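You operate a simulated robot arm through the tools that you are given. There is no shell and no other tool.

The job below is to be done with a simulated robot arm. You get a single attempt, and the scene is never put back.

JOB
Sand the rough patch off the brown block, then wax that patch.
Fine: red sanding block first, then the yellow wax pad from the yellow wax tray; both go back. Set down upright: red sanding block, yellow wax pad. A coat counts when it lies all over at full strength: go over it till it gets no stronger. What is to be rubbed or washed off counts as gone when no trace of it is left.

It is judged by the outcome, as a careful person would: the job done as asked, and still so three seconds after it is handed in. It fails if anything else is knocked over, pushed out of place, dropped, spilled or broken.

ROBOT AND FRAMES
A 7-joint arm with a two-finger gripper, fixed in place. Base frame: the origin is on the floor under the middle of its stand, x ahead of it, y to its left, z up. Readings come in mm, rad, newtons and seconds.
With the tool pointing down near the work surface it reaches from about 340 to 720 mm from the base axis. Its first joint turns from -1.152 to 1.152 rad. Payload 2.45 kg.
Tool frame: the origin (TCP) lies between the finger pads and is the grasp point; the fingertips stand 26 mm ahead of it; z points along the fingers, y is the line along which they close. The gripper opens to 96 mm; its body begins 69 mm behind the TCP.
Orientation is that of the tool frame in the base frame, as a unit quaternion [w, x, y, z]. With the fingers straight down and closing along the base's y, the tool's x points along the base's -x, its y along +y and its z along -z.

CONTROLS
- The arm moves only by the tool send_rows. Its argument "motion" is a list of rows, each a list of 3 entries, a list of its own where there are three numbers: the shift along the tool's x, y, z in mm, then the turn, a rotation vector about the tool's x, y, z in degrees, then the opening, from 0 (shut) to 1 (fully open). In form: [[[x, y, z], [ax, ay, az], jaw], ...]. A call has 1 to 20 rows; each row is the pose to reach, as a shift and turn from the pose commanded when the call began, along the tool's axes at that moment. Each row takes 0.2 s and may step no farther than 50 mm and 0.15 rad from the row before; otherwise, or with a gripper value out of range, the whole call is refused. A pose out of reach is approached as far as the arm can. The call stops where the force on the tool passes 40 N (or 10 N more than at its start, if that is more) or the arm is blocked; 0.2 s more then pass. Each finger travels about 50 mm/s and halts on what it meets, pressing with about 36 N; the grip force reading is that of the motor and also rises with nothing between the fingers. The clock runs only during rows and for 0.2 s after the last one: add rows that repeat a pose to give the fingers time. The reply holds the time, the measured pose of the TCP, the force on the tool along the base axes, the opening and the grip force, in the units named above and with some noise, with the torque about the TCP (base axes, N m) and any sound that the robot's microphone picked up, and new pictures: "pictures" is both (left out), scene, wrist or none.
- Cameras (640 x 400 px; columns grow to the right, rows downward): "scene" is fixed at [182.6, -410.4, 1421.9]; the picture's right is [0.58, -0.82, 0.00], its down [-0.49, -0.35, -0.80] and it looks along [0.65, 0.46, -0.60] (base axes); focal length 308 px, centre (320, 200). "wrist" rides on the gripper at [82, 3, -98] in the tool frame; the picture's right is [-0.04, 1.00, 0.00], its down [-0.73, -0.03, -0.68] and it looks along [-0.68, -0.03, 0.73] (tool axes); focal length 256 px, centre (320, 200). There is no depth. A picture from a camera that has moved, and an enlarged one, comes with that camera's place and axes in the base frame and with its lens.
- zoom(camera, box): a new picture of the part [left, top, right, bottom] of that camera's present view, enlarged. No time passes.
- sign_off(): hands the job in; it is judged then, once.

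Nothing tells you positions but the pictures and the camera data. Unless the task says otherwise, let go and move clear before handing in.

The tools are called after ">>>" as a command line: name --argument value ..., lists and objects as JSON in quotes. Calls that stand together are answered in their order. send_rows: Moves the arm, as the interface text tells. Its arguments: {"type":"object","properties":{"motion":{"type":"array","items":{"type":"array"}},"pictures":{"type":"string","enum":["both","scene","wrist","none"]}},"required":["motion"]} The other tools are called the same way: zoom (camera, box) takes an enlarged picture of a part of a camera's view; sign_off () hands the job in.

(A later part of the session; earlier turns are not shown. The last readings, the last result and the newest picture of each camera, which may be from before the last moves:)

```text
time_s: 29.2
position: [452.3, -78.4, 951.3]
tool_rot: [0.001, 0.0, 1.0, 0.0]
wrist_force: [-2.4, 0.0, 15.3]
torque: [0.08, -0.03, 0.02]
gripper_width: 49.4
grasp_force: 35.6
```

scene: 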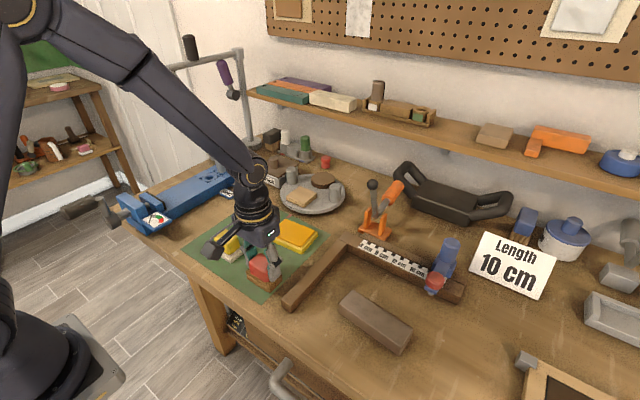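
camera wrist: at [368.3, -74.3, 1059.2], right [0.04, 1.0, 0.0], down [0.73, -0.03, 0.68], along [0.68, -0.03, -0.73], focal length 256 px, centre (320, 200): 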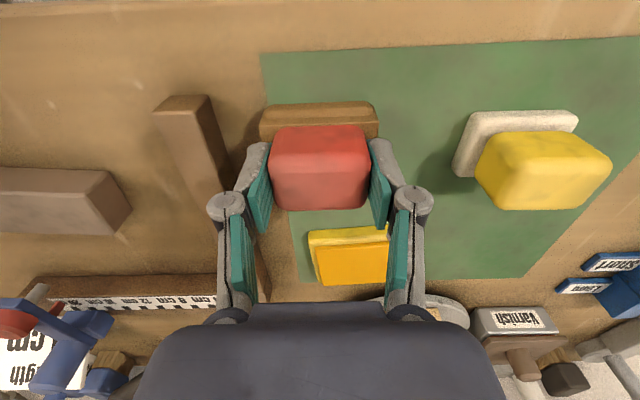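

The sander has touched down at about 15 N. I'll ease off slightly, open, and rise straight up.

>>> send_rows --motion '[[[0, 0, -0.6], [0, 0, 0], 0.2], [[0, 0, -0.6], [0, 0, 0], 0.55], [[0, 0, -0.6], [0, 0, 0], 0.65], [[0, 0, -0.6], [0, 0, 0], 0.75], [[0, 0, -0.6], [0, 0, 0], 0.8], [[0, 0, -0.6], [0, 0, 0], 0.8], [[0, 0, -15], [0, 0, 0], 0.8], [[0, 0, -35], [0, 0, 0], 0.8], [[0, 0, -60], [0, 0, 0], 0.9], [[0, 0, -60], [0, 0, 0], 1]]' --pictures "both"

>>> zoom --camera "scene" --box '[180, 180, 340, 300]'

>>> zoom --camera "wrist" --box '[430, 90, 590, 190]'

>>> zoom --camera "wrist" --box '[230, 70, 470, 220]'

```text
time_s: 31.4
position: [452.6, -79.6, 1011.0]
tool_rot: [0.001, 0.0, 1.0, 0.0]
wrist_force: [-0.3, -0.6, -0.4]
torque: [-0.01, -0.02, 0.01]
gripper_width: 96.0
grasp_force: 0.0
camera wrist: at [369.4, -74.8, 1109.1], right [0.04, 1.0, 0.0], down [0.73, -0.03, 0.68], along [0.68, -0.03, -0.73], focal length 256 px, centre (320, 200)
```

scene: 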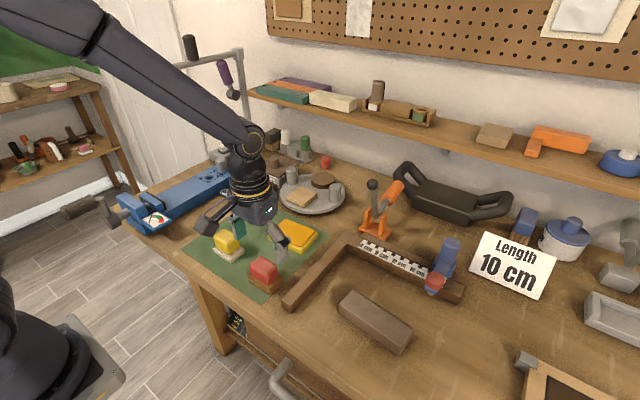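
wrist: 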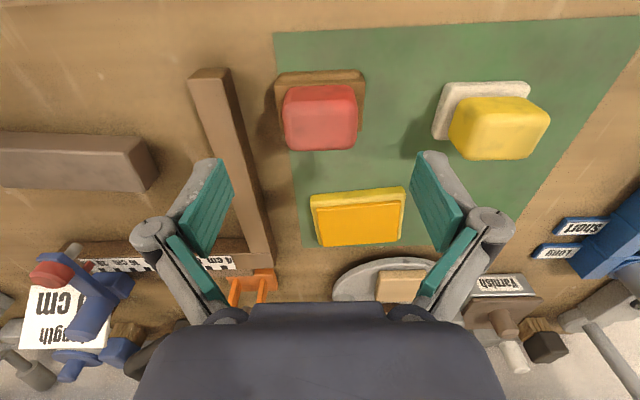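

```text
3.33 times, centred on (260, 240) of scene
camera zoom: at [182.6, -410.4, 1421.9], right [0.58, -0.82, 0.0], down [-0.49, -0.35, -0.8], along [0.65, 0.46, -0.6], focal length 1025 px, centre (520, 67)
```

zoom: 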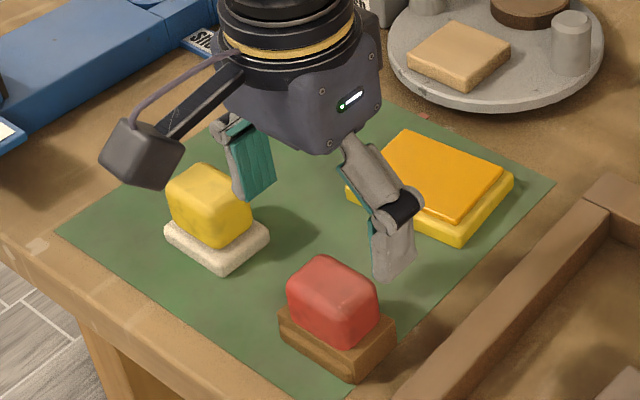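

```text
4.00 times, centred on (510, 140) of wrist
camera zoom: at [369.4, -74.8, 1109.1], right [0.04, 1.0, 0.0], down [0.73, -0.03, 0.68], along [0.68, -0.03, -0.73], focal length 1024 px, centre (-440, 440)
```

zoom: 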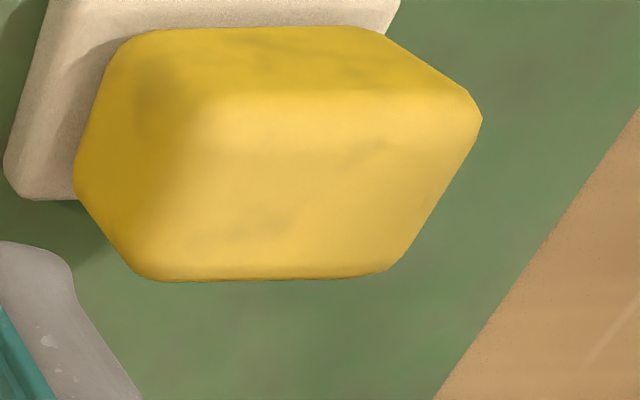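

```text
2.67 times, centred on (350, 145) of wrist
camera zoom: at [369.4, -74.8, 1109.1], right [0.04, 1.0, 0.0], down [0.73, -0.03, 0.68], along [0.68, -0.03, -0.73], focal length 683 px, centre (240, 347)
```

zoom: 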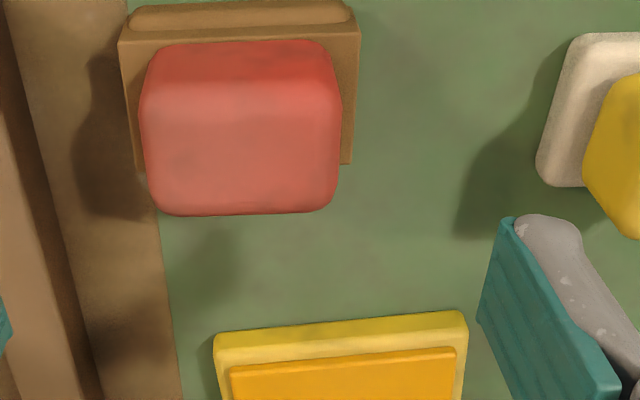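

The red block is back upright in its original spot. Next is the yellow pad, with its handle near (462, 49), so I'll move above it and take a close look.

>>> send_rows --motion '[[[1, 32, -10], [0, 0, 0], 1], [[3, 64, -10], [0, 0, 0], 1], [[5, 96, -10], [0, 0, 0], 1], [[6, 128, 0], [0, 0, 0], 1], [[6, 128, 0], [0, 0, 0], 1]]' --pictures "wrist"

>>> zoom --camera "wrist" --box '[240, 70, 400, 170]'

```text
time_s: 32.6
position: [444.6, 50.7, 1010.2]
tool_rot: [0.0, 0.0, 1.0, 0.001]
wrist_force: [-0.2, -0.1, 0.0]
torque: [0.0, -0.04, 0.05]
gripper_width: 95.9
grasp_force: 0.1
camera wrist: at [362.1, 53.4, 1108.8], right [0.04, 1.0, 0.0], down [0.73, -0.03, 0.68], along [0.68, -0.03, -0.73], focal length 256 px, centre (320, 200)
```

wrist: 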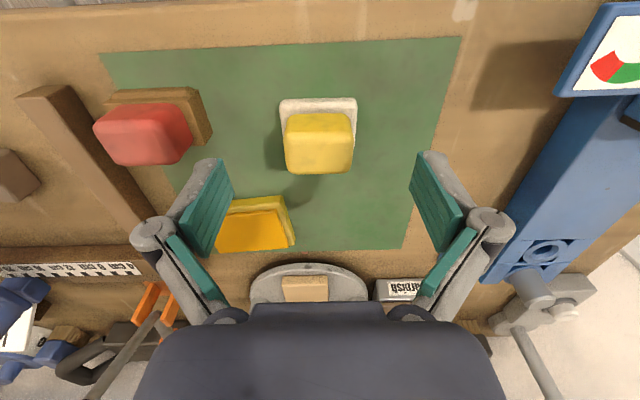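

```text
4.00 times, centred on (320, 120) of wrist
camera zoom: at [362.1, 53.4, 1108.8], right [0.04, 1.0, 0.0], down [0.73, -0.03, 0.68], along [0.68, -0.03, -0.73], focal length 1024 px, centre (320, 520)
```

zoom: 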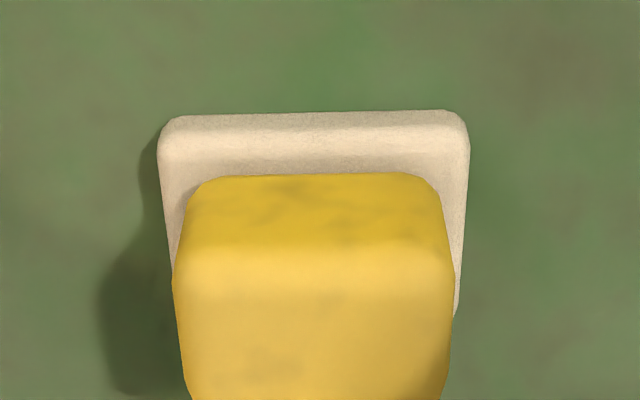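

The pad's handle centre is about 22 mm ahead of the tool and 1 mm toward -y. Its white base tops out near z = 916 and the handle near 946. I'll line up and descend around the handle.

>>> send_rows --motion '[[[-12, -1, 0], [0, 0, 0], 0.8], [[-22, -1, 15], [0, 0, 0], 0.8], [[-22, -1, 30], [0, 0, 0], 0.8], [[-22, -1, 45], [0, 0, 0], 0.8], [[-22, -1, 55], [0, 0, 0], 0.8], [[-22, -1, 60], [0, 0, 0], 0.8], [[-22, -1, 60], [0, 0, 0], 0.8]]' --pictures "both"

>>> zoom --camera "scene" --box '[180, 190, 340, 290]'

>>> zoom --camera "wrist" --box '[200, 80, 440, 230]'

```text
time_s: 34.2
position: [467.3, 46.7, 951.4]
tool_rot: [-0.001, 0.001, 1.0, 0.0]
wrist_force: [-1.0, 0.1, -0.6]
torque: [0.0, -0.02, -0.01]
gripper_width: 76.7
grasp_force: 0.1
camera wrist: at [384.2, 52.0, 1049.5], right [0.04, 1.0, 0.0], down [0.73, -0.03, 0.68], along [0.68, -0.03, -0.73], focal length 256 px, centre (320, 200)
```

scene: 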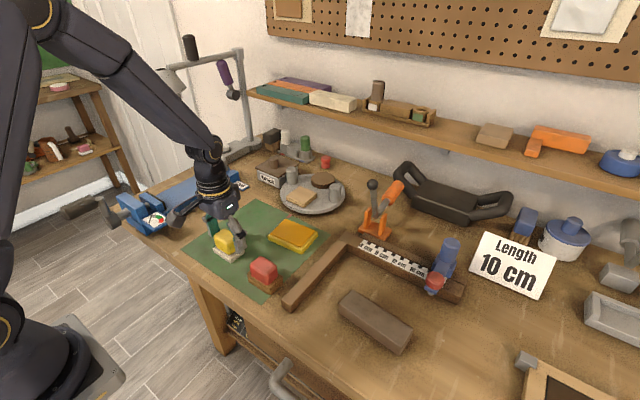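
wrist: 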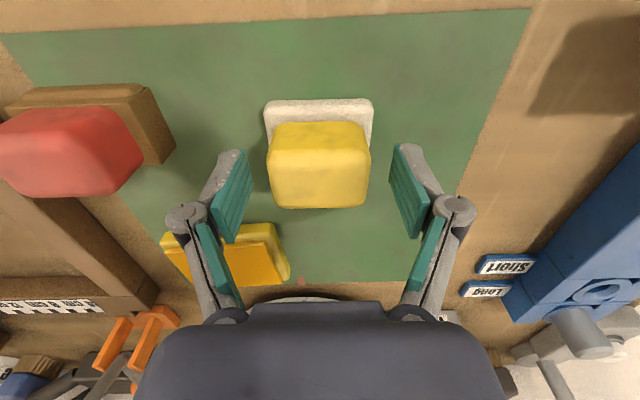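

```text
4.00 times, centred on (260, 240) of scene
camera zoom: at [182.6, -410.4, 1421.9], right [0.58, -0.82, 0.0], down [-0.49, -0.35, -0.8], along [0.65, 0.46, -0.6], focal length 1230 px, centre (560, 40)
```

zoom: 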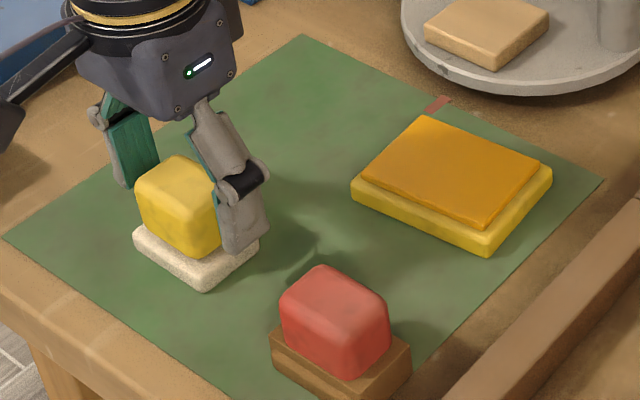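

```text
2.67 times, centred on (320, 155) of wrist
camera zoom: at [384.2, 52.0, 1049.5], right [0.04, 1.0, 0.0], down [0.73, -0.03, 0.68], along [0.68, -0.03, -0.73], focal length 683 px, centre (320, 320)
```

zoom: 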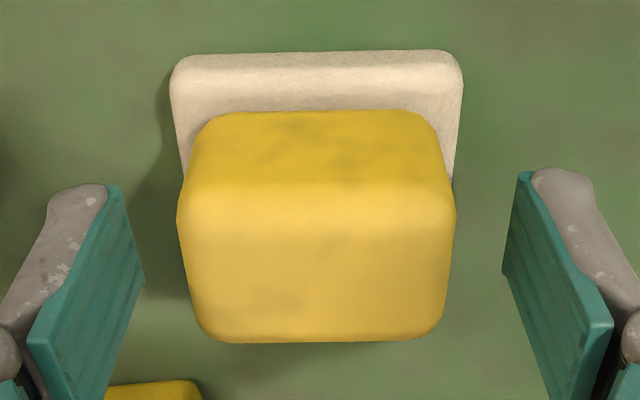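

The handle is centred between the fingers to within half a millimetre. I'll go 4 mm lower and 2 mm forward, then close.

>>> send_rows --motion '[[[-2, -0.5, 2], [0, 0, 0], 0.8], [[-2, -0.5, 4], [0, 0, 0], 0.8], [[-2, -0.5, 4], [0, 0, 0], 0.6], [[-2, -0.5, 4], [0, 0, 0], 0.4], [[-2, -0.5, 4], [0, 0, 0], 0.2], [[-2, -0.5, 4], [0, 0, 0], 0.2], [[-2, -0.5, 4], [0, 0, 0], 0.2], [[-2, -0.5, 4], [0, 0, 0], 0.2]]' --pictures "wrist"

>>> zoom --camera "wrist" --box '[200, 80, 440, 230]'

```text
time_s: 36.0
position: [469.6, 48.3, 947.6]
tool_rot: [0.001, 0.0, 1.0, 0.0]
wrist_force: [0.5, -2.0, 2.6]
torque: [-0.04, 0.05, -0.04]
gripper_width: 49.1
grasp_force: 36.3
camera wrist: at [386.8, 51.9, 1045.9], right [0.04, 1.0, 0.0], down [0.73, -0.03, 0.68], along [0.68, -0.03, -0.73], focal length 256 px, centre (320, 200)
```

wrist: 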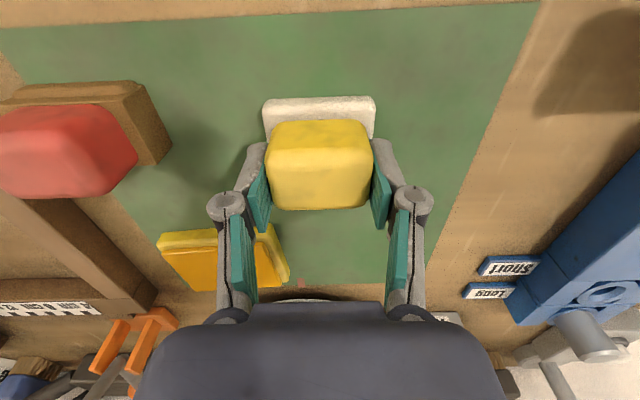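

```text
2.67 times, centred on (320, 155) of wrist
camera zoom: at [386.8, 51.9, 1045.9], right [0.04, 1.0, 0.0], down [0.73, -0.03, 0.68], along [0.68, -0.03, -0.73], focal length 683 px, centre (320, 320)
```

zoom: 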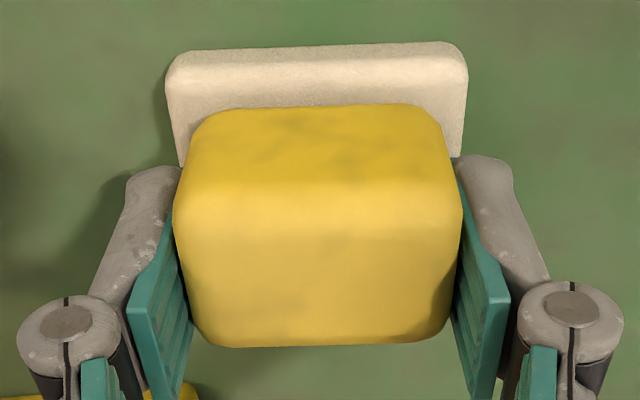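

The yellow pad is gripped. I'll lift it, carry it over the wax tray (wax centre about (590, -40), top near z = 917), and stop a few millimetres above.

>>> send_rows --motion '[[[0, 0, -15], [0, 0, 0], 0.2], [[0, 0, -40], [0, 0, 0], 0.2], [[-10, -7, -57], [0, 0, 0], 0.2], [[-40, -28, -57], [0, 0, 0], 0.2], [[-70, -49, -57], [0, 0, 0], 0.2], [[-98, -69, -57], [0, 0, 0], 0.2], [[-125, -87.5, -57], [0, 0, 0], 0.2], [[-125, -87.5, -45], [0, 0, 0], 0.2], [[-125, -87.5, -35], [0, 0, 0], 0.2], [[-125, -87.5, -35], [0, 0, 0], 0.2]]' --pictures "both"

>>> zoom --camera "wrist" --box '[200, 50, 440, 200]'

>>> zoom --camera "scene" --box '[220, 170, 380, 270]'

```text
time_s: 38.2
position: [595.6, -38.3, 982.0]
tool_rot: [0.0, 0.0, 1.0, 0.001]
wrist_force: [0.3, 0.0, -1.4]
torque: [-0.01, -0.03, 0.0]
gripper_width: 49.1
grasp_force: 36.1
camera wrist: at [512.2, -35.2, 1080.1], right [0.04, 1.0, 0.0], down [0.73, -0.03, 0.68], along [0.68, -0.03, -0.73], focal length 256 px, centre (320, 200)
```

scene: 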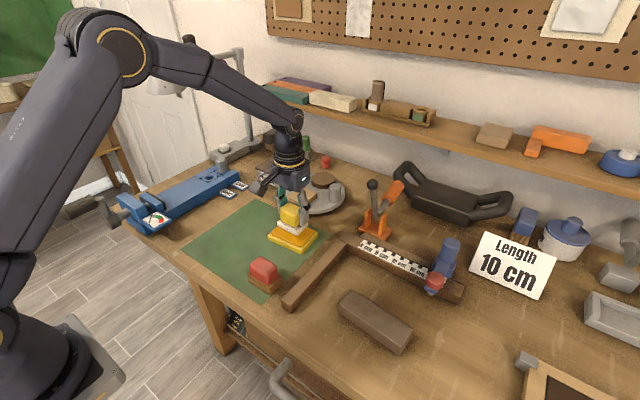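
wrist: 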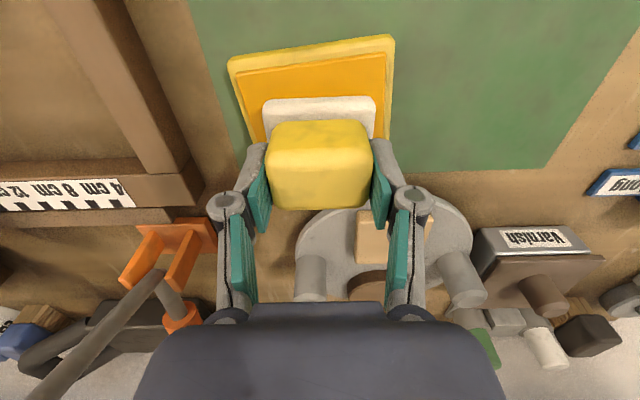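

```text
2.67 times, centred on (320, 125) of wrist
camera zoom: at [512.2, -35.2, 1080.1], right [0.04, 1.0, 0.0], down [0.73, -0.03, 0.68], along [0.68, -0.03, -0.73], focal length 683 px, centre (320, 400)
```

zoom: 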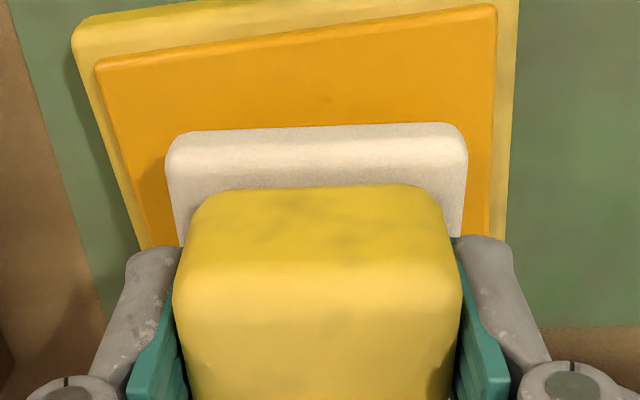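

```text
4.00 times, centred on (300, 220) of scene
camera zoom: at [182.6, -410.4, 1421.9], right [0.58, -0.82, 0.0], down [-0.49, -0.35, -0.8], along [0.65, 0.46, -0.6], focal length 1230 px, centre (400, 120)
```

zoom: 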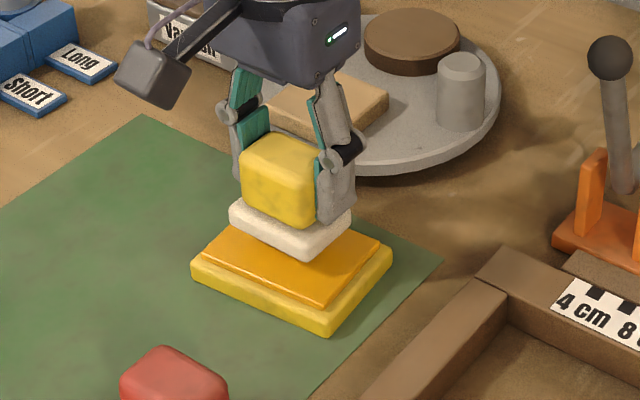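

The pad sits over the middle of the wax face and well within its edges. I'll descend slowly to find contact.

>>> send_rows --motion '[[[0, 0, 8], [0, 0, 0], 0.2], [[0, 0, 13], [0, 0, 0], 0.2], [[0, 0, 15], [0, 0, 0], 0.2], [[0, 0, 16], [0, 0, 0], 0.2], [[0, 0, 17], [0, 0, 0], 0.2], [[0, 0, 17], [0, 0, 0], 0.2]]' --pictures "none"

```text
time_s: 39.6
position: [595.7, -40.2, 967.2]
tool_rot: [0.003, 0.0, 1.0, 0.0]
wrist_force: [0.8, 2.1, 27.7]
torque: [0.02, -0.08, -0.02]
gripper_width: 49.2
grasp_force: 36.3
```

Contact came at 27.7 N, a little early. I'll ease off to a lighter pressure before rubbing.

>>> send_rows --motion '[[[0, 0, -1.0], [0, 0, 0], 0.2], [[0, 0, -1.0], [0, 0, 0], 0.2]]' --pictures "scene"

>>> zoom --camera "scene" --box '[220, 170, 380, 270]'

```text
time_s: 40.2
position: [596.3, -39.5, 966.2]
tool_rot: [0.002, 0.0, 1.0, 0.0]
wrist_force: [8.6, 1.3, 17.7]
torque: [0.04, -0.68, -0.01]
gripper_width: 49.3
grasp_force: 36.5
```

scene: 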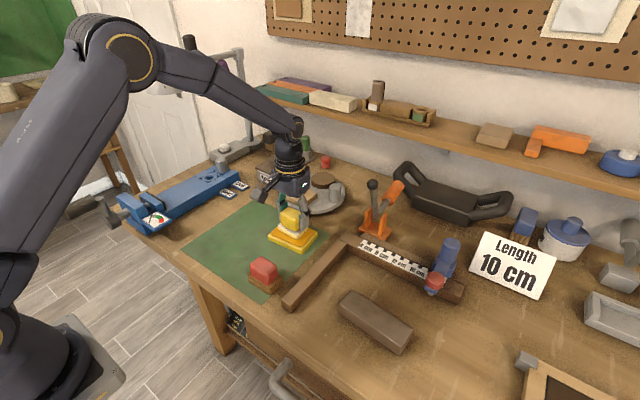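

```text
4.00 times, centred on (300, 220) of scene
camera zoom: at [182.5, -410.4, 1421.9], right [0.58, -0.82, 0.0], down [-0.49, -0.35, -0.8], along [0.65, 0.46, -0.6], focal length 1230 px, centre (400, 120)
```

zoom: 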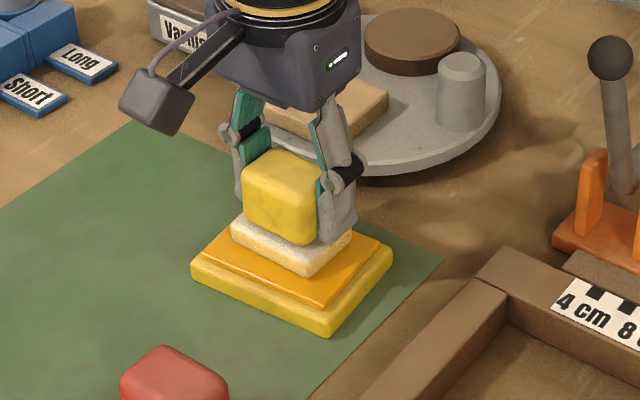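

The pad rests flat on the wax and the tray hasn't moved. I'll rub with short strokes at moderate pressure to load it.

>>> send_rows --motion '[[[0, 3, -0.3], [0, 0, 0], 0.2], [[0, 7, -0.3], [0, 0, 0], 0.2], [[0, 3, -0.3], [0, 0, 0], 0.2], [[0, -3, -0.3], [0, 0, 0], 0.2], [[0, -7, -0.3], [0, 0, 0], 0.2], [[0, -3, -0.3], [0, 0, 0], 0.2], [[0, 0, -0.3], [0, 0, 0], 0.2]]' --pictures "scene"

>>> zoom --camera "scene" --box '[220, 170, 380, 270]'

```text
time_s: 41.8
position: [593.6, -42.5, 967.3]
tool_rot: [-0.001, 0.001, 1.0, -0.001]
wrist_force: [-0.3, -4.8, 7.7]
torque: [0.1, -0.15, -0.09]
gripper_width: 49.3
grasp_force: 36.1
```

scene: 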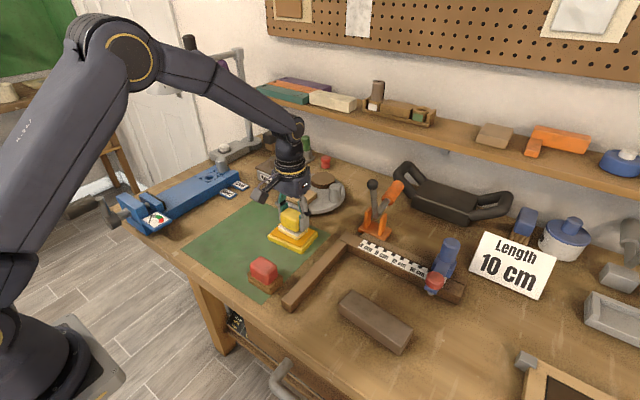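

```text
4.00 times, centred on (300, 220) of scene
camera zoom: at [182.5, -410.5, 1421.9], right [0.58, -0.82, 0.0], down [-0.49, -0.35, -0.8], along [0.65, 0.46, -0.6], focal length 1230 px, centre (400, 120)
```

zoom: 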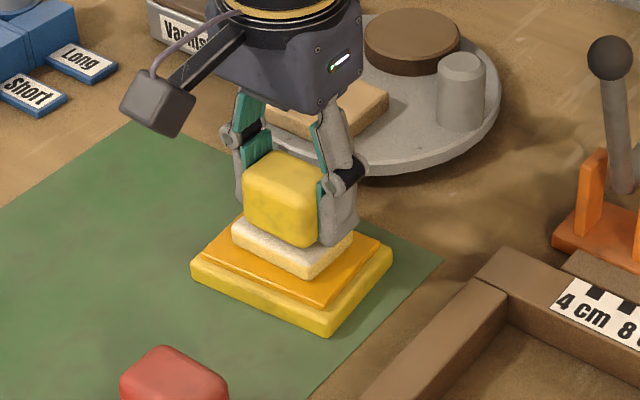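

The tray is still in place and the pad is taking on a yellow tint. One more loading pass with small strokes both ways.

>>> send_rows --motion '[[[-4, 4, 0.2], [0, 0, 0], 0.2], [[-4, 8, 0.2], [0, 0, 0], 0.2], [[-4, 2, 0.2], [0, 0, 0], 0.2], [[-4, -4, 0.2], [0, 0, 0], 0.2], [[-4, -8, 0.2], [0, 0, 0], 0.2], [[0, -8, 0.2], [0, 0, 0], 0.2], [[5, -6, 0.2], [0, 0, 0], 0.2], [[5, 0, 0.2], [0, 0, 0], 0.2], [[5, 6, 0.2], [0, 0, 0], 0.2], [[5, 0, 0.2], [0, 0, 0], 0.2], [[0, 0, 0.2], [0, 0, 0], 0.2], [[0, 0, -0.5], [0, 0, 0], 0.2]]' --pictures "none"

```text
time_s: 44.4
position: [595.0, -38.9, 967.1]
tool_rot: [0.001, 0.0, 1.0, -0.001]
wrist_force: [-1.0, 0.1, -0.5]
torque: [0.0, 0.01, 0.02]
gripper_width: 49.0
grasp_force: 36.4
```

The pad is loaded and off the wax. I'll lift it and look at its underside tint, then carry it to the patch.

>>> send_rows --motion '[[[0, 0, -20], [0, 0, 0], 0.2], [[0, 0, -50], [0, 0, 0], 0.2], [[13, -34, -50], [0, 0, 0], 0.2], [[27, -69, -50], [0, 0, 0], 0.2], [[40, -103, -50], [0, 0, 0], 0.2], [[53, -137, -50], [0, 0, 0], 0.2], [[67, -171, -50], [0, 0, 0], 0.2], [[80, -206, -50], [0, 0, 0], 0.2], [[93, -240, -50], [0, 0, 0], 0.2], [[93, -240, -35], [0, 0, 0], 0.2], [[93, -240, -35], [0, 0, 0], 0.2]]' --pictures "both"

>>> zoom --camera "scene" --box '[300, 250, 460, 350]'

>>> zoom --camera "scene" --box '[180, 180, 340, 300]'

>>> zoom --camera "wrist" --box '[180, 50, 420, 200]'

```text
time_s: 46.8
position: [501.4, -280.8, 1000.7]
tool_rot: [0.0, 0.0, 1.0, 0.0]
wrist_force: [-0.5, -0.7, -0.8]
torque: [-0.02, -0.02, -0.01]
gripper_width: 49.0
grasp_force: 36.4
camera wrist: at [418.7, -276.3, 1099.6], right [0.04, 1.0, 0.0], down [0.73, -0.03, 0.68], along [0.68, -0.03, -0.73], focal length 256 px, centre (320, 200)
```

scene: 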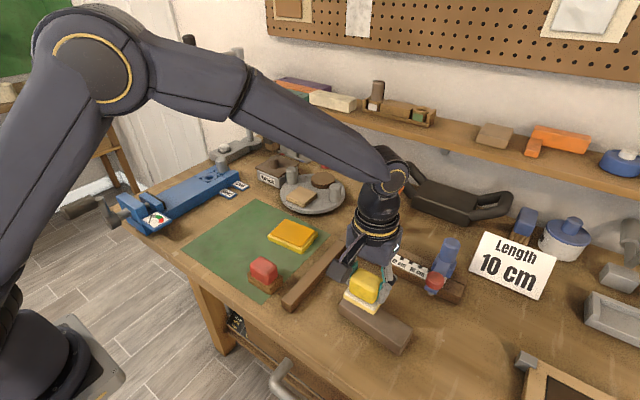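
wrist: 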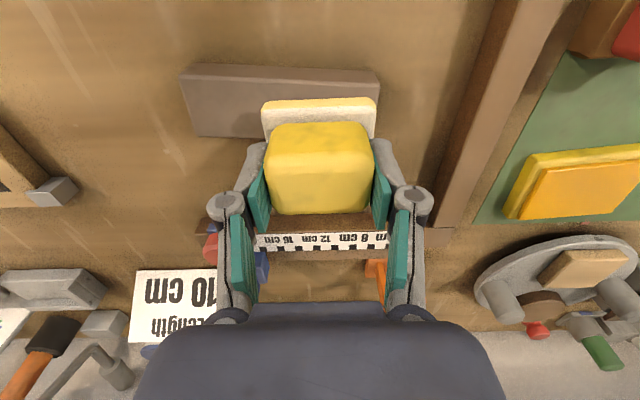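

```text
4.00 times, centred on (380, 300) of scene
camera zoom: at [182.6, -410.4, 1421.9], right [0.58, -0.82, 0.0], down [-0.49, -0.35, -0.8], along [0.65, 0.46, -0.6], focal length 1230 px, centre (80, -200)
```

zoom: 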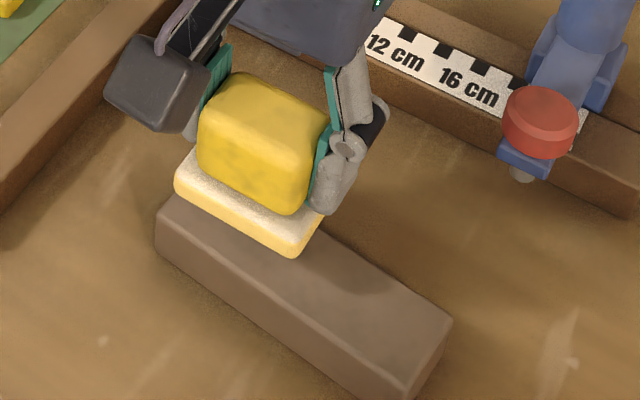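

```text
3.33 times, centred on (260, 240) of scene
camera zoom: at [182.6, -410.4, 1421.9], right [0.58, -0.82, 0.0], down [-0.49, -0.35, -0.8], along [0.65, 0.46, -0.6], focal length 1025 px, centre (520, 67)
```

zoom: 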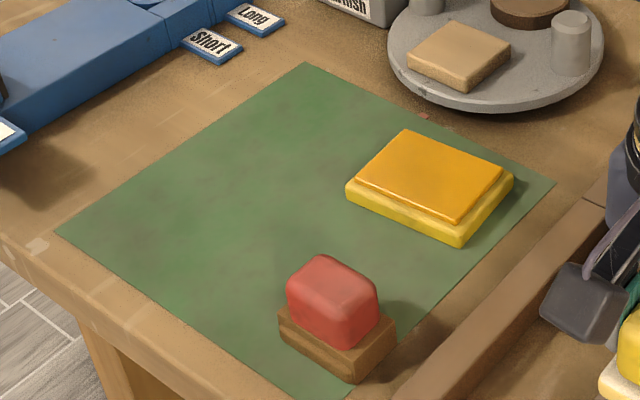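

```text
2.67 times, centred on (300, 125) of wrist
camera zoom: at [418.7, -276.3, 1099.6], right [0.04, 1.0, 0.0], down [0.73, -0.03, 0.68], along [0.68, -0.03, -0.73], focal length 683 px, centre (373, 400)
```

zoom: 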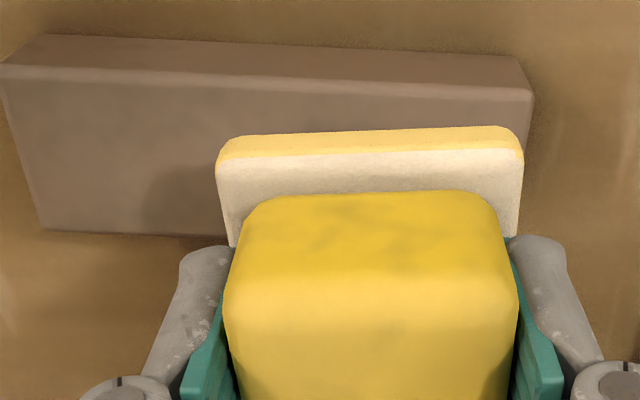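

The pad's underside is now coated yellow, and the tray, mat and brown block all look unmoved. I'll check the small red tape mark near the tray, then continue to the patch.

>>> zoom --camera "scene" --box '[260, 180, 320, 220]'

>>> send_rows --motion '[[[0, 0, 10], [0, 0, 0], 0.2], [[0, 0, 18], [0, 0, 0], 0.2], [[0, 0, 21], [0, 0, 0], 0.2], [[0, 0, 22], [0, 0, 0], 0.2], [[0, 0, 23], [0, 0, 0], 0.2], [[0, 0, 23], [0, 0, 0], 0.2]]' --pictures "none"

```text
10.00 times, centred on (290, 200) of scene
camera zoom: at [182.6, -410.4, 1421.9], right [0.58, -0.82, 0.0], down [-0.49, -0.35, -0.8], along [0.65, 0.46, -0.6], focal length 3076 px, centre (620, 200)
```

zoom: 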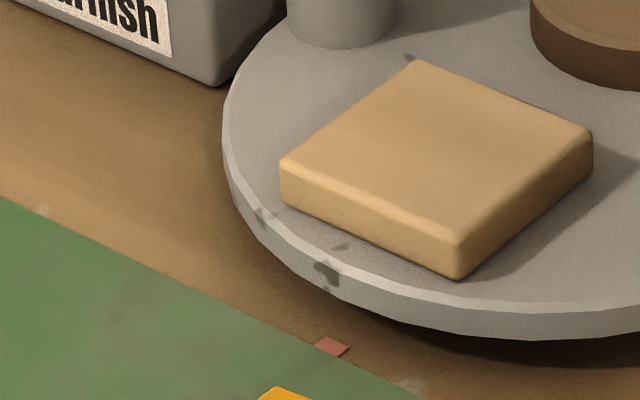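

```text
time_s: 48.2
position: [502.1, -280.0, 978.8]
tool_rot: [0.0, 0.0, 1.0, 0.0]
wrist_force: [0.1, 0.5, -1.4]
torque: [0.01, 0.01, 0.03]
gripper_width: 49.3
grasp_force: 35.7
```

>>> send_rows --motion '[[[0, 0, 0.8], [0, 0, 0], 0.2], [[0, 0, 1.6], [0, 0, 0], 0.2], [[0, 0, 1.6], [0, 0, 0], 0.2]]' --pictures "none"

>>> zoom --camera "scene" --box '[260, 180, 320, 220]'

```text
time_s: 49.0
position: [500.8, -280.7, 978.8]
tool_rot: [0.0, -0.001, 1.0, 0.0]
wrist_force: [-0.6, 0.8, -0.5]
torque: [0.03, 0.0, 0.01]
gripper_width: 48.9
grasp_force: 36.1
```

```text
10.00 times, centred on (290, 200) of scene
camera zoom: at [182.6, -410.4, 1421.9], right [0.58, -0.82, 0.0], down [-0.49, -0.35, -0.8], along [0.65, 0.46, -0.6], focal length 3076 px, centre (620, 200)
```

zoom: 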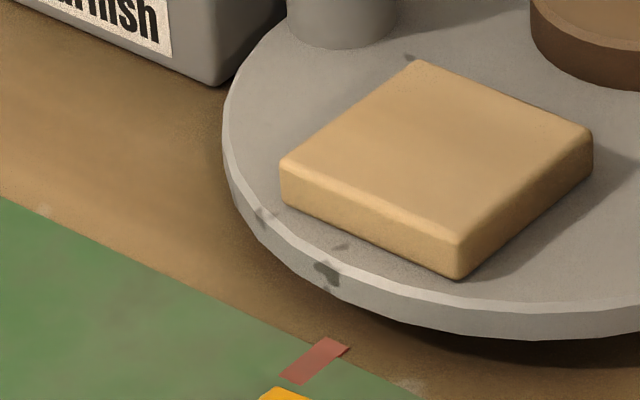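

The tape mark is only a render flicker; it shows in full again. I'll keep lowering the pad toward the block.

>>> send_rows --motion '[[[0, 0, 0.8], [0, 0, 0], 0.2], [[0, 0, 1.4], [0, 0, 0], 0.2], [[0, 0, 1.4], [0, 0, 0], 0.2]]' --pictures "none"

```text
time_s: 49.8
position: [502.2, -280.2, 977.5]
tool_rot: [0.0, 0.0, 1.0, 0.0]
wrist_force: [-0.1, 0.3, -0.6]
torque: [-0.01, 0.04, -0.01]
gripper_width: 49.2
grasp_force: 35.8
```

>>> send_rows --motion '[[[0, 0, 0.7], [0, 0, 0], 0.2], [[0, 0, 1.2], [0, 0, 0], 0.2], [[0, 0, 1.2], [0, 0, 0], 0.2]]' --pictures "none"

```text
time_s: 50.6
position: [501.6, -280.4, 975.8]
tool_rot: [0.0, -0.001, 1.0, 0.0]
wrist_force: [0.0, -0.2, -0.2]
torque: [-0.01, 0.02, -0.01]
gripper_width: 49.1
grasp_force: 36.5
```

>>> send_rows --motion '[[[0, 0, 0.7], [0, 0, 0], 0.2], [[0, 0, 1.2], [0, 0, 0], 0.2], [[0, 0, 1.2], [0, 0, 0], 0.2]]' --pictures "none"

>>> zoom --camera "scene" --box '[310, 260, 430, 335]'

```text
time_s: 51.4
position: [501.2, -281.5, 974.4]
tool_rot: [0.0, 0.0, 1.0, -0.001]
wrist_force: [0.7, 0.4, 1.5]
torque: [0.01, -0.04, 0.03]
gripper_width: 49.5
grasp_force: 36.0
```

```text
5.33 times, centred on (370, 298) of scene
camera zoom: at [182.6, -410.4, 1421.9], right [0.58, -0.82, 0.0], down [-0.49, -0.35, -0.8], along [0.65, 0.46, -0.6], focal length 1640 px, centre (53, -320)
```

zoom: 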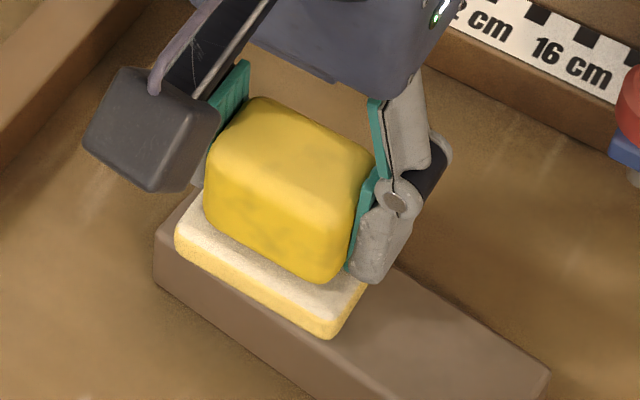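

The pad is just about touching. Another 0.8 mm should give working pressure.

>>> send_rows --motion '[[[0, 0, 0.4], [0, 0, 0], 0.2], [[0, 0, 0.8], [0, 0, 0], 0.2], [[0, 0, 0.8], [0, 0, 0], 0.2]]' --pictures "none"

```text
time_s: 52.2
position: [502.6, -282.0, 975.0]
tool_rot: [0.0, 0.002, 1.0, -0.001]
wrist_force: [-5.0, 2.5, 20.6]
torque: [0.21, 0.26, -0.05]
gripper_width: 49.3
grasp_force: 36.2
```

Contact is about 20 N. I'll rub the pad over the patch with overlapping strokes at slightly lower pressure.

>>> send_rows --motion '[[[-3, 6, -0.3], [0, 0, 0], 0.2], [[-3, 12, -0.3], [0, 0, 0], 0.2], [[-3, 6, -0.3], [0, 0, 0], 0.2], [[-3, 0, -0.3], [0, 0, 0], 0.2], [[-3, -6, -0.3], [0, 0, 0], 0.2], [[-3, -12, -0.3], [0, 0, 0], 0.2], [[0, -12, -0.3], [0, 0, 0], 0.2], [[0, -6, -0.3], [0, 0, 0], 0.2], [[0, 0, -0.3], [0, 0, 0], 0.2], [[0, 6, -0.3], [0, 0, 0], 0.2], [[0, 12, -0.3], [0, 0, 0], 0.2], [[3, 12, -0.3], [0, 0, 0], 0.2], [[3, 6, -0.3], [0, 0, 0], 0.2], [[3, 0, -0.3], [0, 0, 0], 0.2], [[3, -6, -0.3], [0, 0, 0], 0.2], [[3, -12, -0.3], [0, 0, 0], 0.2], [[3, -6, -0.3], [0, 0, 0], 0.2], [[0, 0, -0.3], [0, 0, 0], 0.2]]' --pictures "none"

```text
time_s: 56.0
position: [500.0, -280.9, 972.6]
tool_rot: [-0.001, 0.001, 1.0, 0.0]
wrist_force: [-2.4, -2.1, 5.9]
torque: [0.04, -0.02, 0.02]
gripper_width: 49.1
grasp_force: 35.8
```

One waxing pass is done. I'll lift and step aside to inspect the coat.

>>> send_rows --motion '[[[0, 0, -15], [0, 0, 0], 0.2], [[0, 0, -35], [0, 0, 0], 0.2], [[0, 45, -50], [0, 0, 0], 0.2], [[0, 90, -50], [0, 0, 0], 0.2], [[0, 90, -50], [0, 0, 0], 0.2]]' --pictures "both"

>>> zoom --camera "scene" --box '[330, 280, 420, 340]'

>>> zoom --camera "wrist" --box '[60, 40, 280, 180]'

```text
time_s: 57.2
position: [502.8, -187.0, 1022.7]
tool_rot: [0.0, 0.0, 1.0, 0.0]
wrist_force: [-0.6, 0.4, -0.2]
torque: [0.02, -0.04, 0.02]
gripper_width: 49.1
grasp_force: 36.0
camera wrist: at [419.7, -184.0, 1121.1], right [0.04, 1.0, 0.0], down [0.73, -0.03, 0.68], along [0.68, -0.03, -0.73], focal length 256 px, centre (320, 200)
```

scene: 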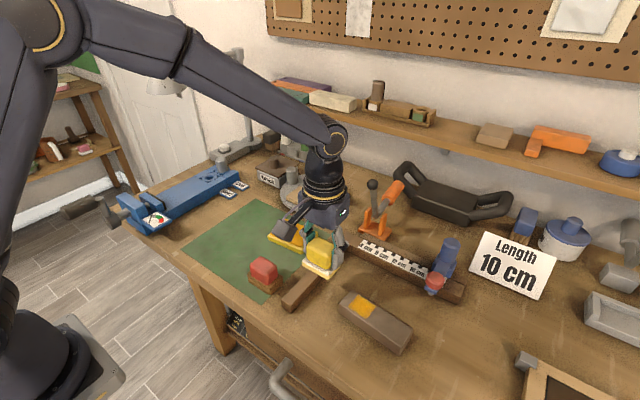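
wrist: 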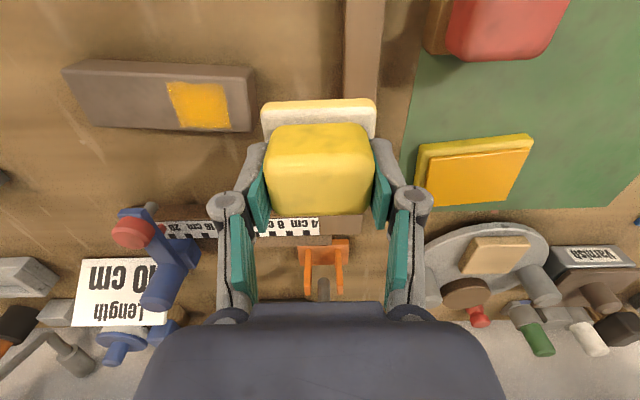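

```text
6.67 times, centred on (375, 310) of scene
camera zoom: at [182.7, -410.4, 1421.9], right [0.58, -0.82, 0.0], down [-0.49, -0.35, -0.8], along [0.65, 0.46, -0.6], focal length 2050 px, centre (-47, -533)
```

zoom: 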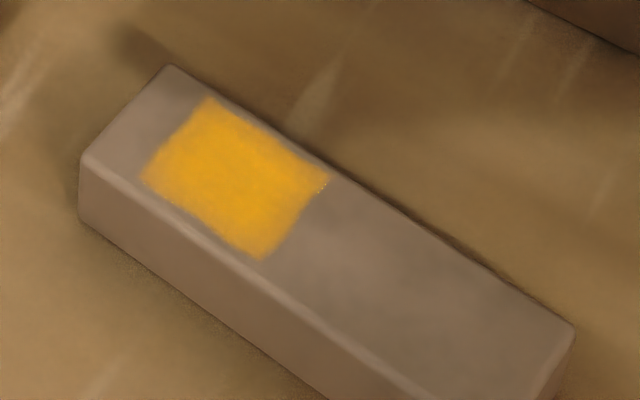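

```text
2.86 times, centred on (170, 110) of wrist
camera zoom: at [419.7, -184.0, 1121.1], right [0.04, 1.0, 0.0], down [0.73, -0.03, 0.68], along [0.68, -0.03, -0.73], focal length 731 px, centre (749, 457)
```

zoom: 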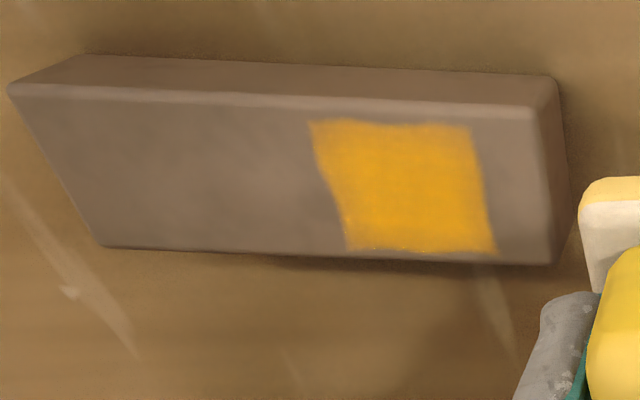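

A wax patch covers roughly x 478–515, y -300 to -256, looking fairly even with slightly ragged edges. I'll zoom in close as a baseline before going over it again.

>>> zoom --camera "wrist" --box '[155, 70, 245, 135]'

>>> zoom --camera "scene" --box '[346, 290, 382, 322]'

```text
6.15 times, centred on (200, 102) of wrist
camera zoom: at [419.7, -184.0, 1121.1], right [0.04, 1.0, 0.0], down [0.73, -0.03, 0.68], along [0.68, -0.03, -0.73], focal length 1575 px, centre (1058, 800)
```

zoom: 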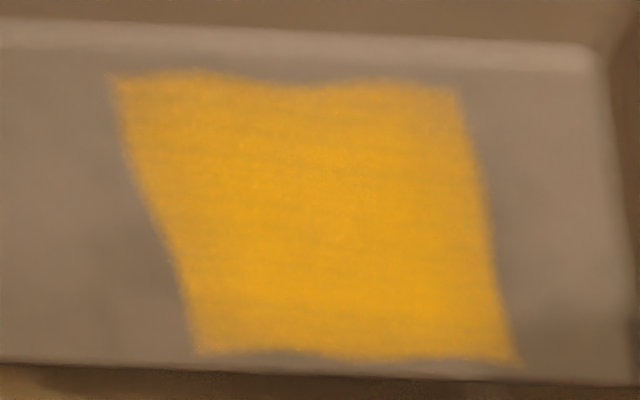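

```text
12.50 times, centred on (364, 306) of scene
camera zoom: at [182.7, -410.4, 1421.9], right [0.58, -0.82, 0.0], down [-0.49, -0.35, -0.8], along [0.65, 0.46, -0.6], focal length 3845 px, centre (-230, -1125)
```

zoom: 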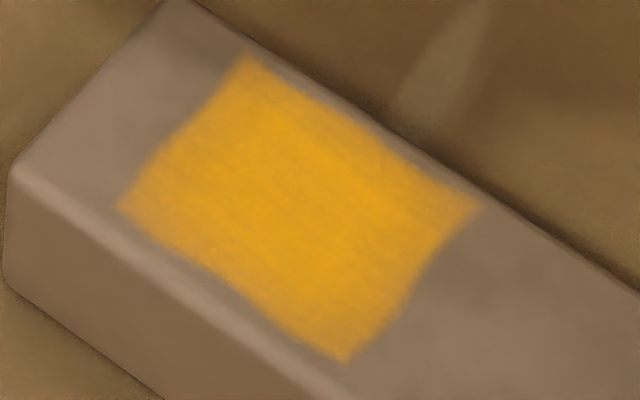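

The near edge looks a touch paler, so I'll go back for a second pass and check whether it gets stronger.

>>> send_rows --motion '[[[0, -45, 0], [0, 0, 0], 0.2], [[0, -90, 5], [0, 0, 0], 0.2], [[0, -90, 30], [0, 0, 0], 0.2], [[0, -90, 45], [0, 0, 0], 0.2], [[0, -90, 49], [0, 0, 0], 0.2], [[0, -90, 50.2], [0, 0, 0], 0.2], [[0, -90, 50.2], [0, 0, 0], 0.2]]' --pictures "none"

```text
time_s: 58.8
position: [501.5, -280.2, 973.2]
tool_rot: [0.0, 0.0, 1.0, -0.001]
wrist_force: [-0.7, 0.8, 3.4]
torque: [0.13, -0.06, 0.04]
gripper_width: 49.2
grasp_force: 36.4
```

>>> send_rows --motion '[[[0, 0, 0.6], [0, 0, 0], 0.2], [[3, 6, 0.6], [0, 0, 0], 0.2], [[3, 12, 0.6], [0, 0, 0], 0.2], [[3, 6, 0.6], [0, 0, 0], 0.2], [[3, 0, 0.6], [0, 0, 0], 0.2], [[3, -6, 0.6], [0, 0, 0], 0.2], [[3, -12, 0.6], [0, 0, 0], 0.2], [[0, -12, 0.6], [0, 0, 0], 0.2], [[0, -6, 0.6], [0, 0, 0], 0.2], [[0, 0, 0.6], [0, 0, 0], 0.2], [[0, 6, 0.6], [0, 0, 0], 0.2], [[0, 12, 0.6], [0, 0, 0], 0.2], [[-3, 12, 0.6], [0, 0, 0], 0.2], [[-3, 6, 0.6], [0, 0, 0], 0.2], [[-3, 0, 0.6], [0, 0, 0], 0.2], [[-3, -6, 0.6], [0, 0, 0], 0.2], [[-3, -12, 0.6], [0, 0, 0], 0.2], [[-3, -6, 0.6], [0, 0, 0], 0.2], [[0, 0, 0.6], [0, 0, 0], 0.2]]' --pictures "none"

```text
time_s: 62.8
position: [501.9, -281.9, 970.9]
tool_rot: [0.001, 0.001, 1.0, -0.002]
wrist_force: [2.3, -5.1, 11.6]
torque: [0.11, -0.2, -0.09]
gripper_width: 49.0
grasp_force: 35.9
```

>>> send_rows --motion '[[[0, 0, -15], [0, 0, 0], 0.2], [[0, 0, -35], [0, 0, 0], 0.2], [[0, 45, -50.8], [0, 0, 0], 0.2], [[0, 90, -50.8], [0, 0, 0], 0.2], [[0, 90, -50.8], [0, 0, 0], 0.2]]' --pictures "wrist"

>>> zoom --camera "wrist" --box '[155, 70, 245, 135]'

>>> zoom --camera "scene" --box '[346, 290, 382, 322]'

>>> zoom --camera "wrist" --box '[200, 80, 440, 230]'

```text
time_s: 64.0
position: [501.5, -189.7, 1023.7]
tool_rot: [0.0, 0.001, 1.0, 0.0]
wrist_force: [-0.2, 0.7, -1.7]
torque: [0.03, 0.01, 0.01]
gripper_width: 49.2
grasp_force: 36.4
camera wrist: at [417.9, -184.9, 1121.3], right [0.04, 1.0, 0.0], down [0.73, -0.03, 0.68], along [0.68, -0.03, -0.73], focal length 256 px, centre (320, 200)
```

wrist: 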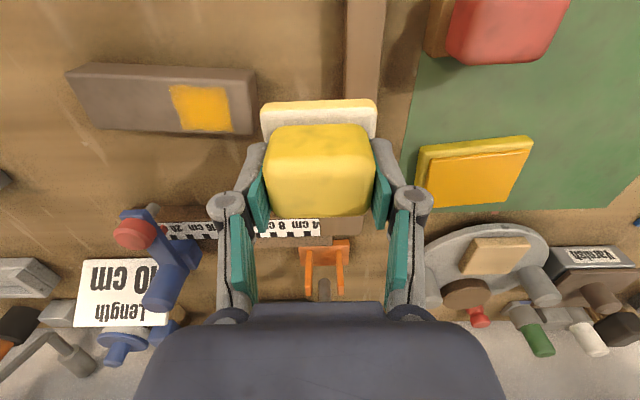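

```text
6.15 times, centred on (200, 102) of wrist
camera zoom: at [417.9, -184.9, 1121.3], right [0.04, 1.0, 0.0], down [0.73, -0.03, 0.68], along [0.68, -0.03, -0.73], focal length 1575 px, centre (1058, 800)
```

zoom: 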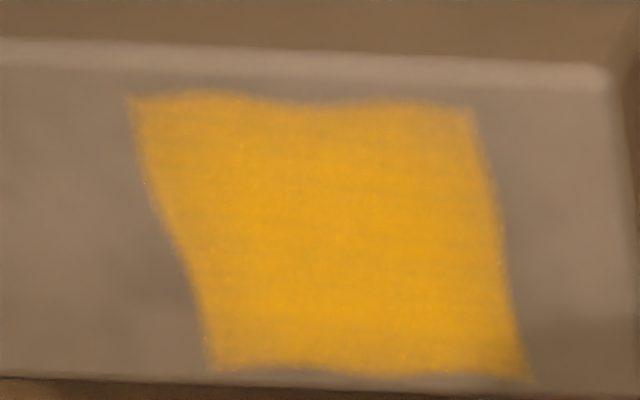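

```text
12.50 times, centred on (364, 306) of scene
camera zoom: at [182.6, -410.4, 1421.9], right [0.58, -0.82, 0.0], down [-0.49, -0.35, -0.8], along [0.65, 0.46, -0.6], focal length 3845 px, centre (-230, -1125)
```

zoom: 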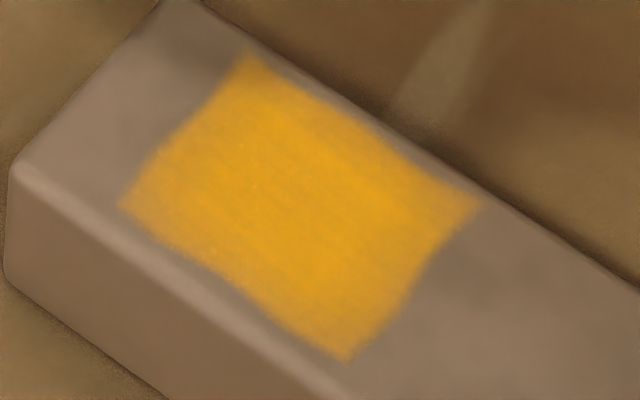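

```text
2.67 times, centred on (320, 155) of wrist
camera zoom: at [417.9, -184.9, 1121.3], right [0.04, 1.0, 0.0], down [0.73, -0.03, 0.68], along [0.68, -0.03, -0.73], focal length 683 px, centre (320, 320)
```

zoom: 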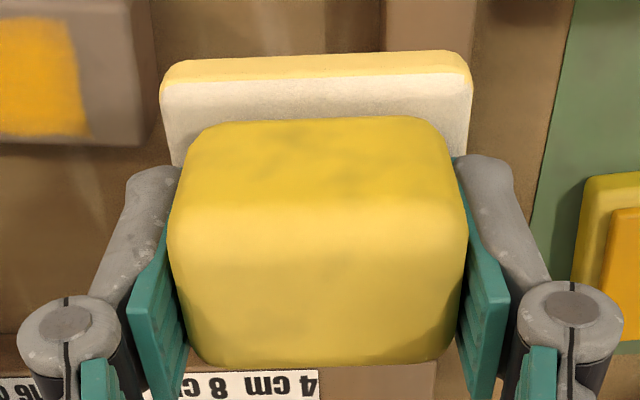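

The colour looks unchanged after the second pass, but the pad may simply be running dry. I'll reload it on the tray and go over the patch again to be sure.

>>> send_rows --motion '[[[-19, 30, 0], [0, 0, 0], 0.2], [[-38, 60, 0], [0, 0, 0], 0.2], [[-57, 90, 0], [0, 0, 0], 0.2], [[-76, 120, 0], [0, 0, 0], 0.2], [[-93, 150, 0], [0, 0, 0], 0.2], [[-93, 150, 25], [0, 0, 0], 0.2], [[-93, 150, 45], [0, 0, 0], 0.2], [[-93, 150, 54], [0, 0, 0], 0.2], [[-93, 150, 56], [0, 0, 0], 0.2], [[-93, 150, 57], [0, 0, 0], 0.2], [[-93, 150, 57], [0, 0, 0], 0.2]]' --pictures "both"

>>> zoom --camera "scene" --box '[220, 170, 380, 270]'

```text
time_s: 66.4
position: [593.9, -39.1, 965.5]
tool_rot: [0.0, 0.0, 1.0, 0.0]
wrist_force: [0.7, 0.7, -1.1]
torque: [0.06, -0.02, 0.01]
gripper_width: 49.2
grasp_force: 36.0
camera wrist: at [511.2, -36.1, 1064.0], right [0.04, 1.0, 0.0], down [0.73, -0.03, 0.68], along [0.68, -0.03, -0.73], focal length 256 px, centre (320, 200)
```

scene: 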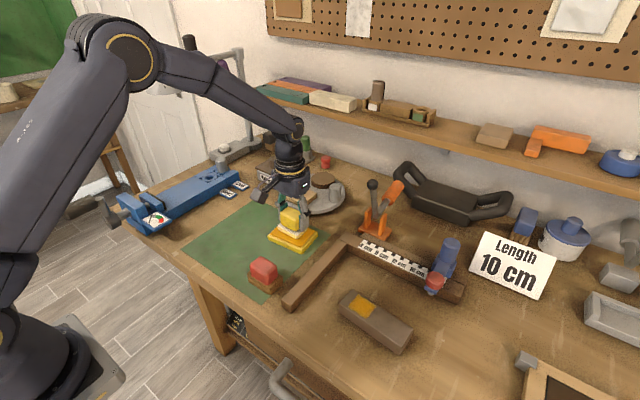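
wrist: 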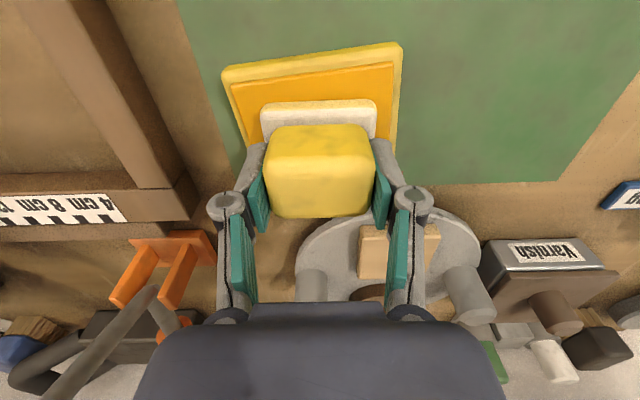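

```text
4.00 times, centred on (300, 220) of scene
camera zoom: at [182.6, -410.4, 1421.9], right [0.58, -0.82, 0.0], down [-0.49, -0.35, -0.8], along [0.65, 0.46, -0.6], focal length 1230 px, centre (400, 120)
```

zoom: 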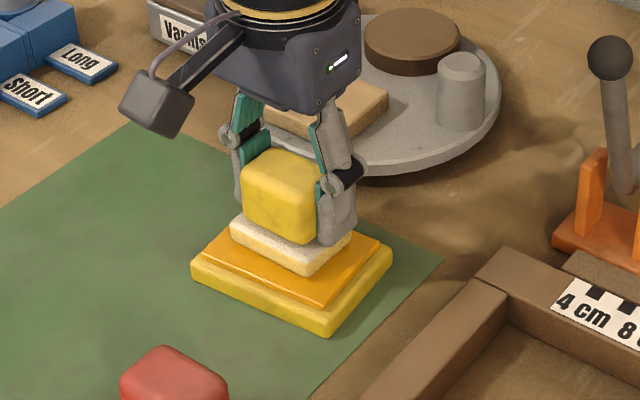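

>>> send_rows --motion '[[[0, 0, 0.8], [0, 0, 0], 0.2], [[0, 0, 1.6], [0, 0, 0], 0.2], [[0, 0, 1.6], [0, 0, 0], 0.2]]' --pictures "none"

```text
time_s: 67.2
position: [593.6, -39.4, 964.1]
tool_rot: [0.001, 0.0, 1.0, 0.001]
wrist_force: [-0.6, -0.3, -1.0]
torque: [0.0, 0.0, 0.02]
gripper_width: 48.9
grasp_force: 36.1
```

>>> send_rows --motion '[[[0, 0, 0.7], [0, 0, 0], 0.2], [[0, 0, 1.2], [0, 0, 0], 0.2], [[0, 0, 1.2], [0, 0, 0], 0.2]]' --pictures "none"

```text
time_s: 68.0
position: [595.9, -39.4, 964.2]
tool_rot: [0.002, 0.001, 1.0, 0.0]
wrist_force: [-1.3, -1.7, 7.0]
torque: [0.17, -0.07, -0.02]
gripper_width: 49.3
grasp_force: 36.4
```

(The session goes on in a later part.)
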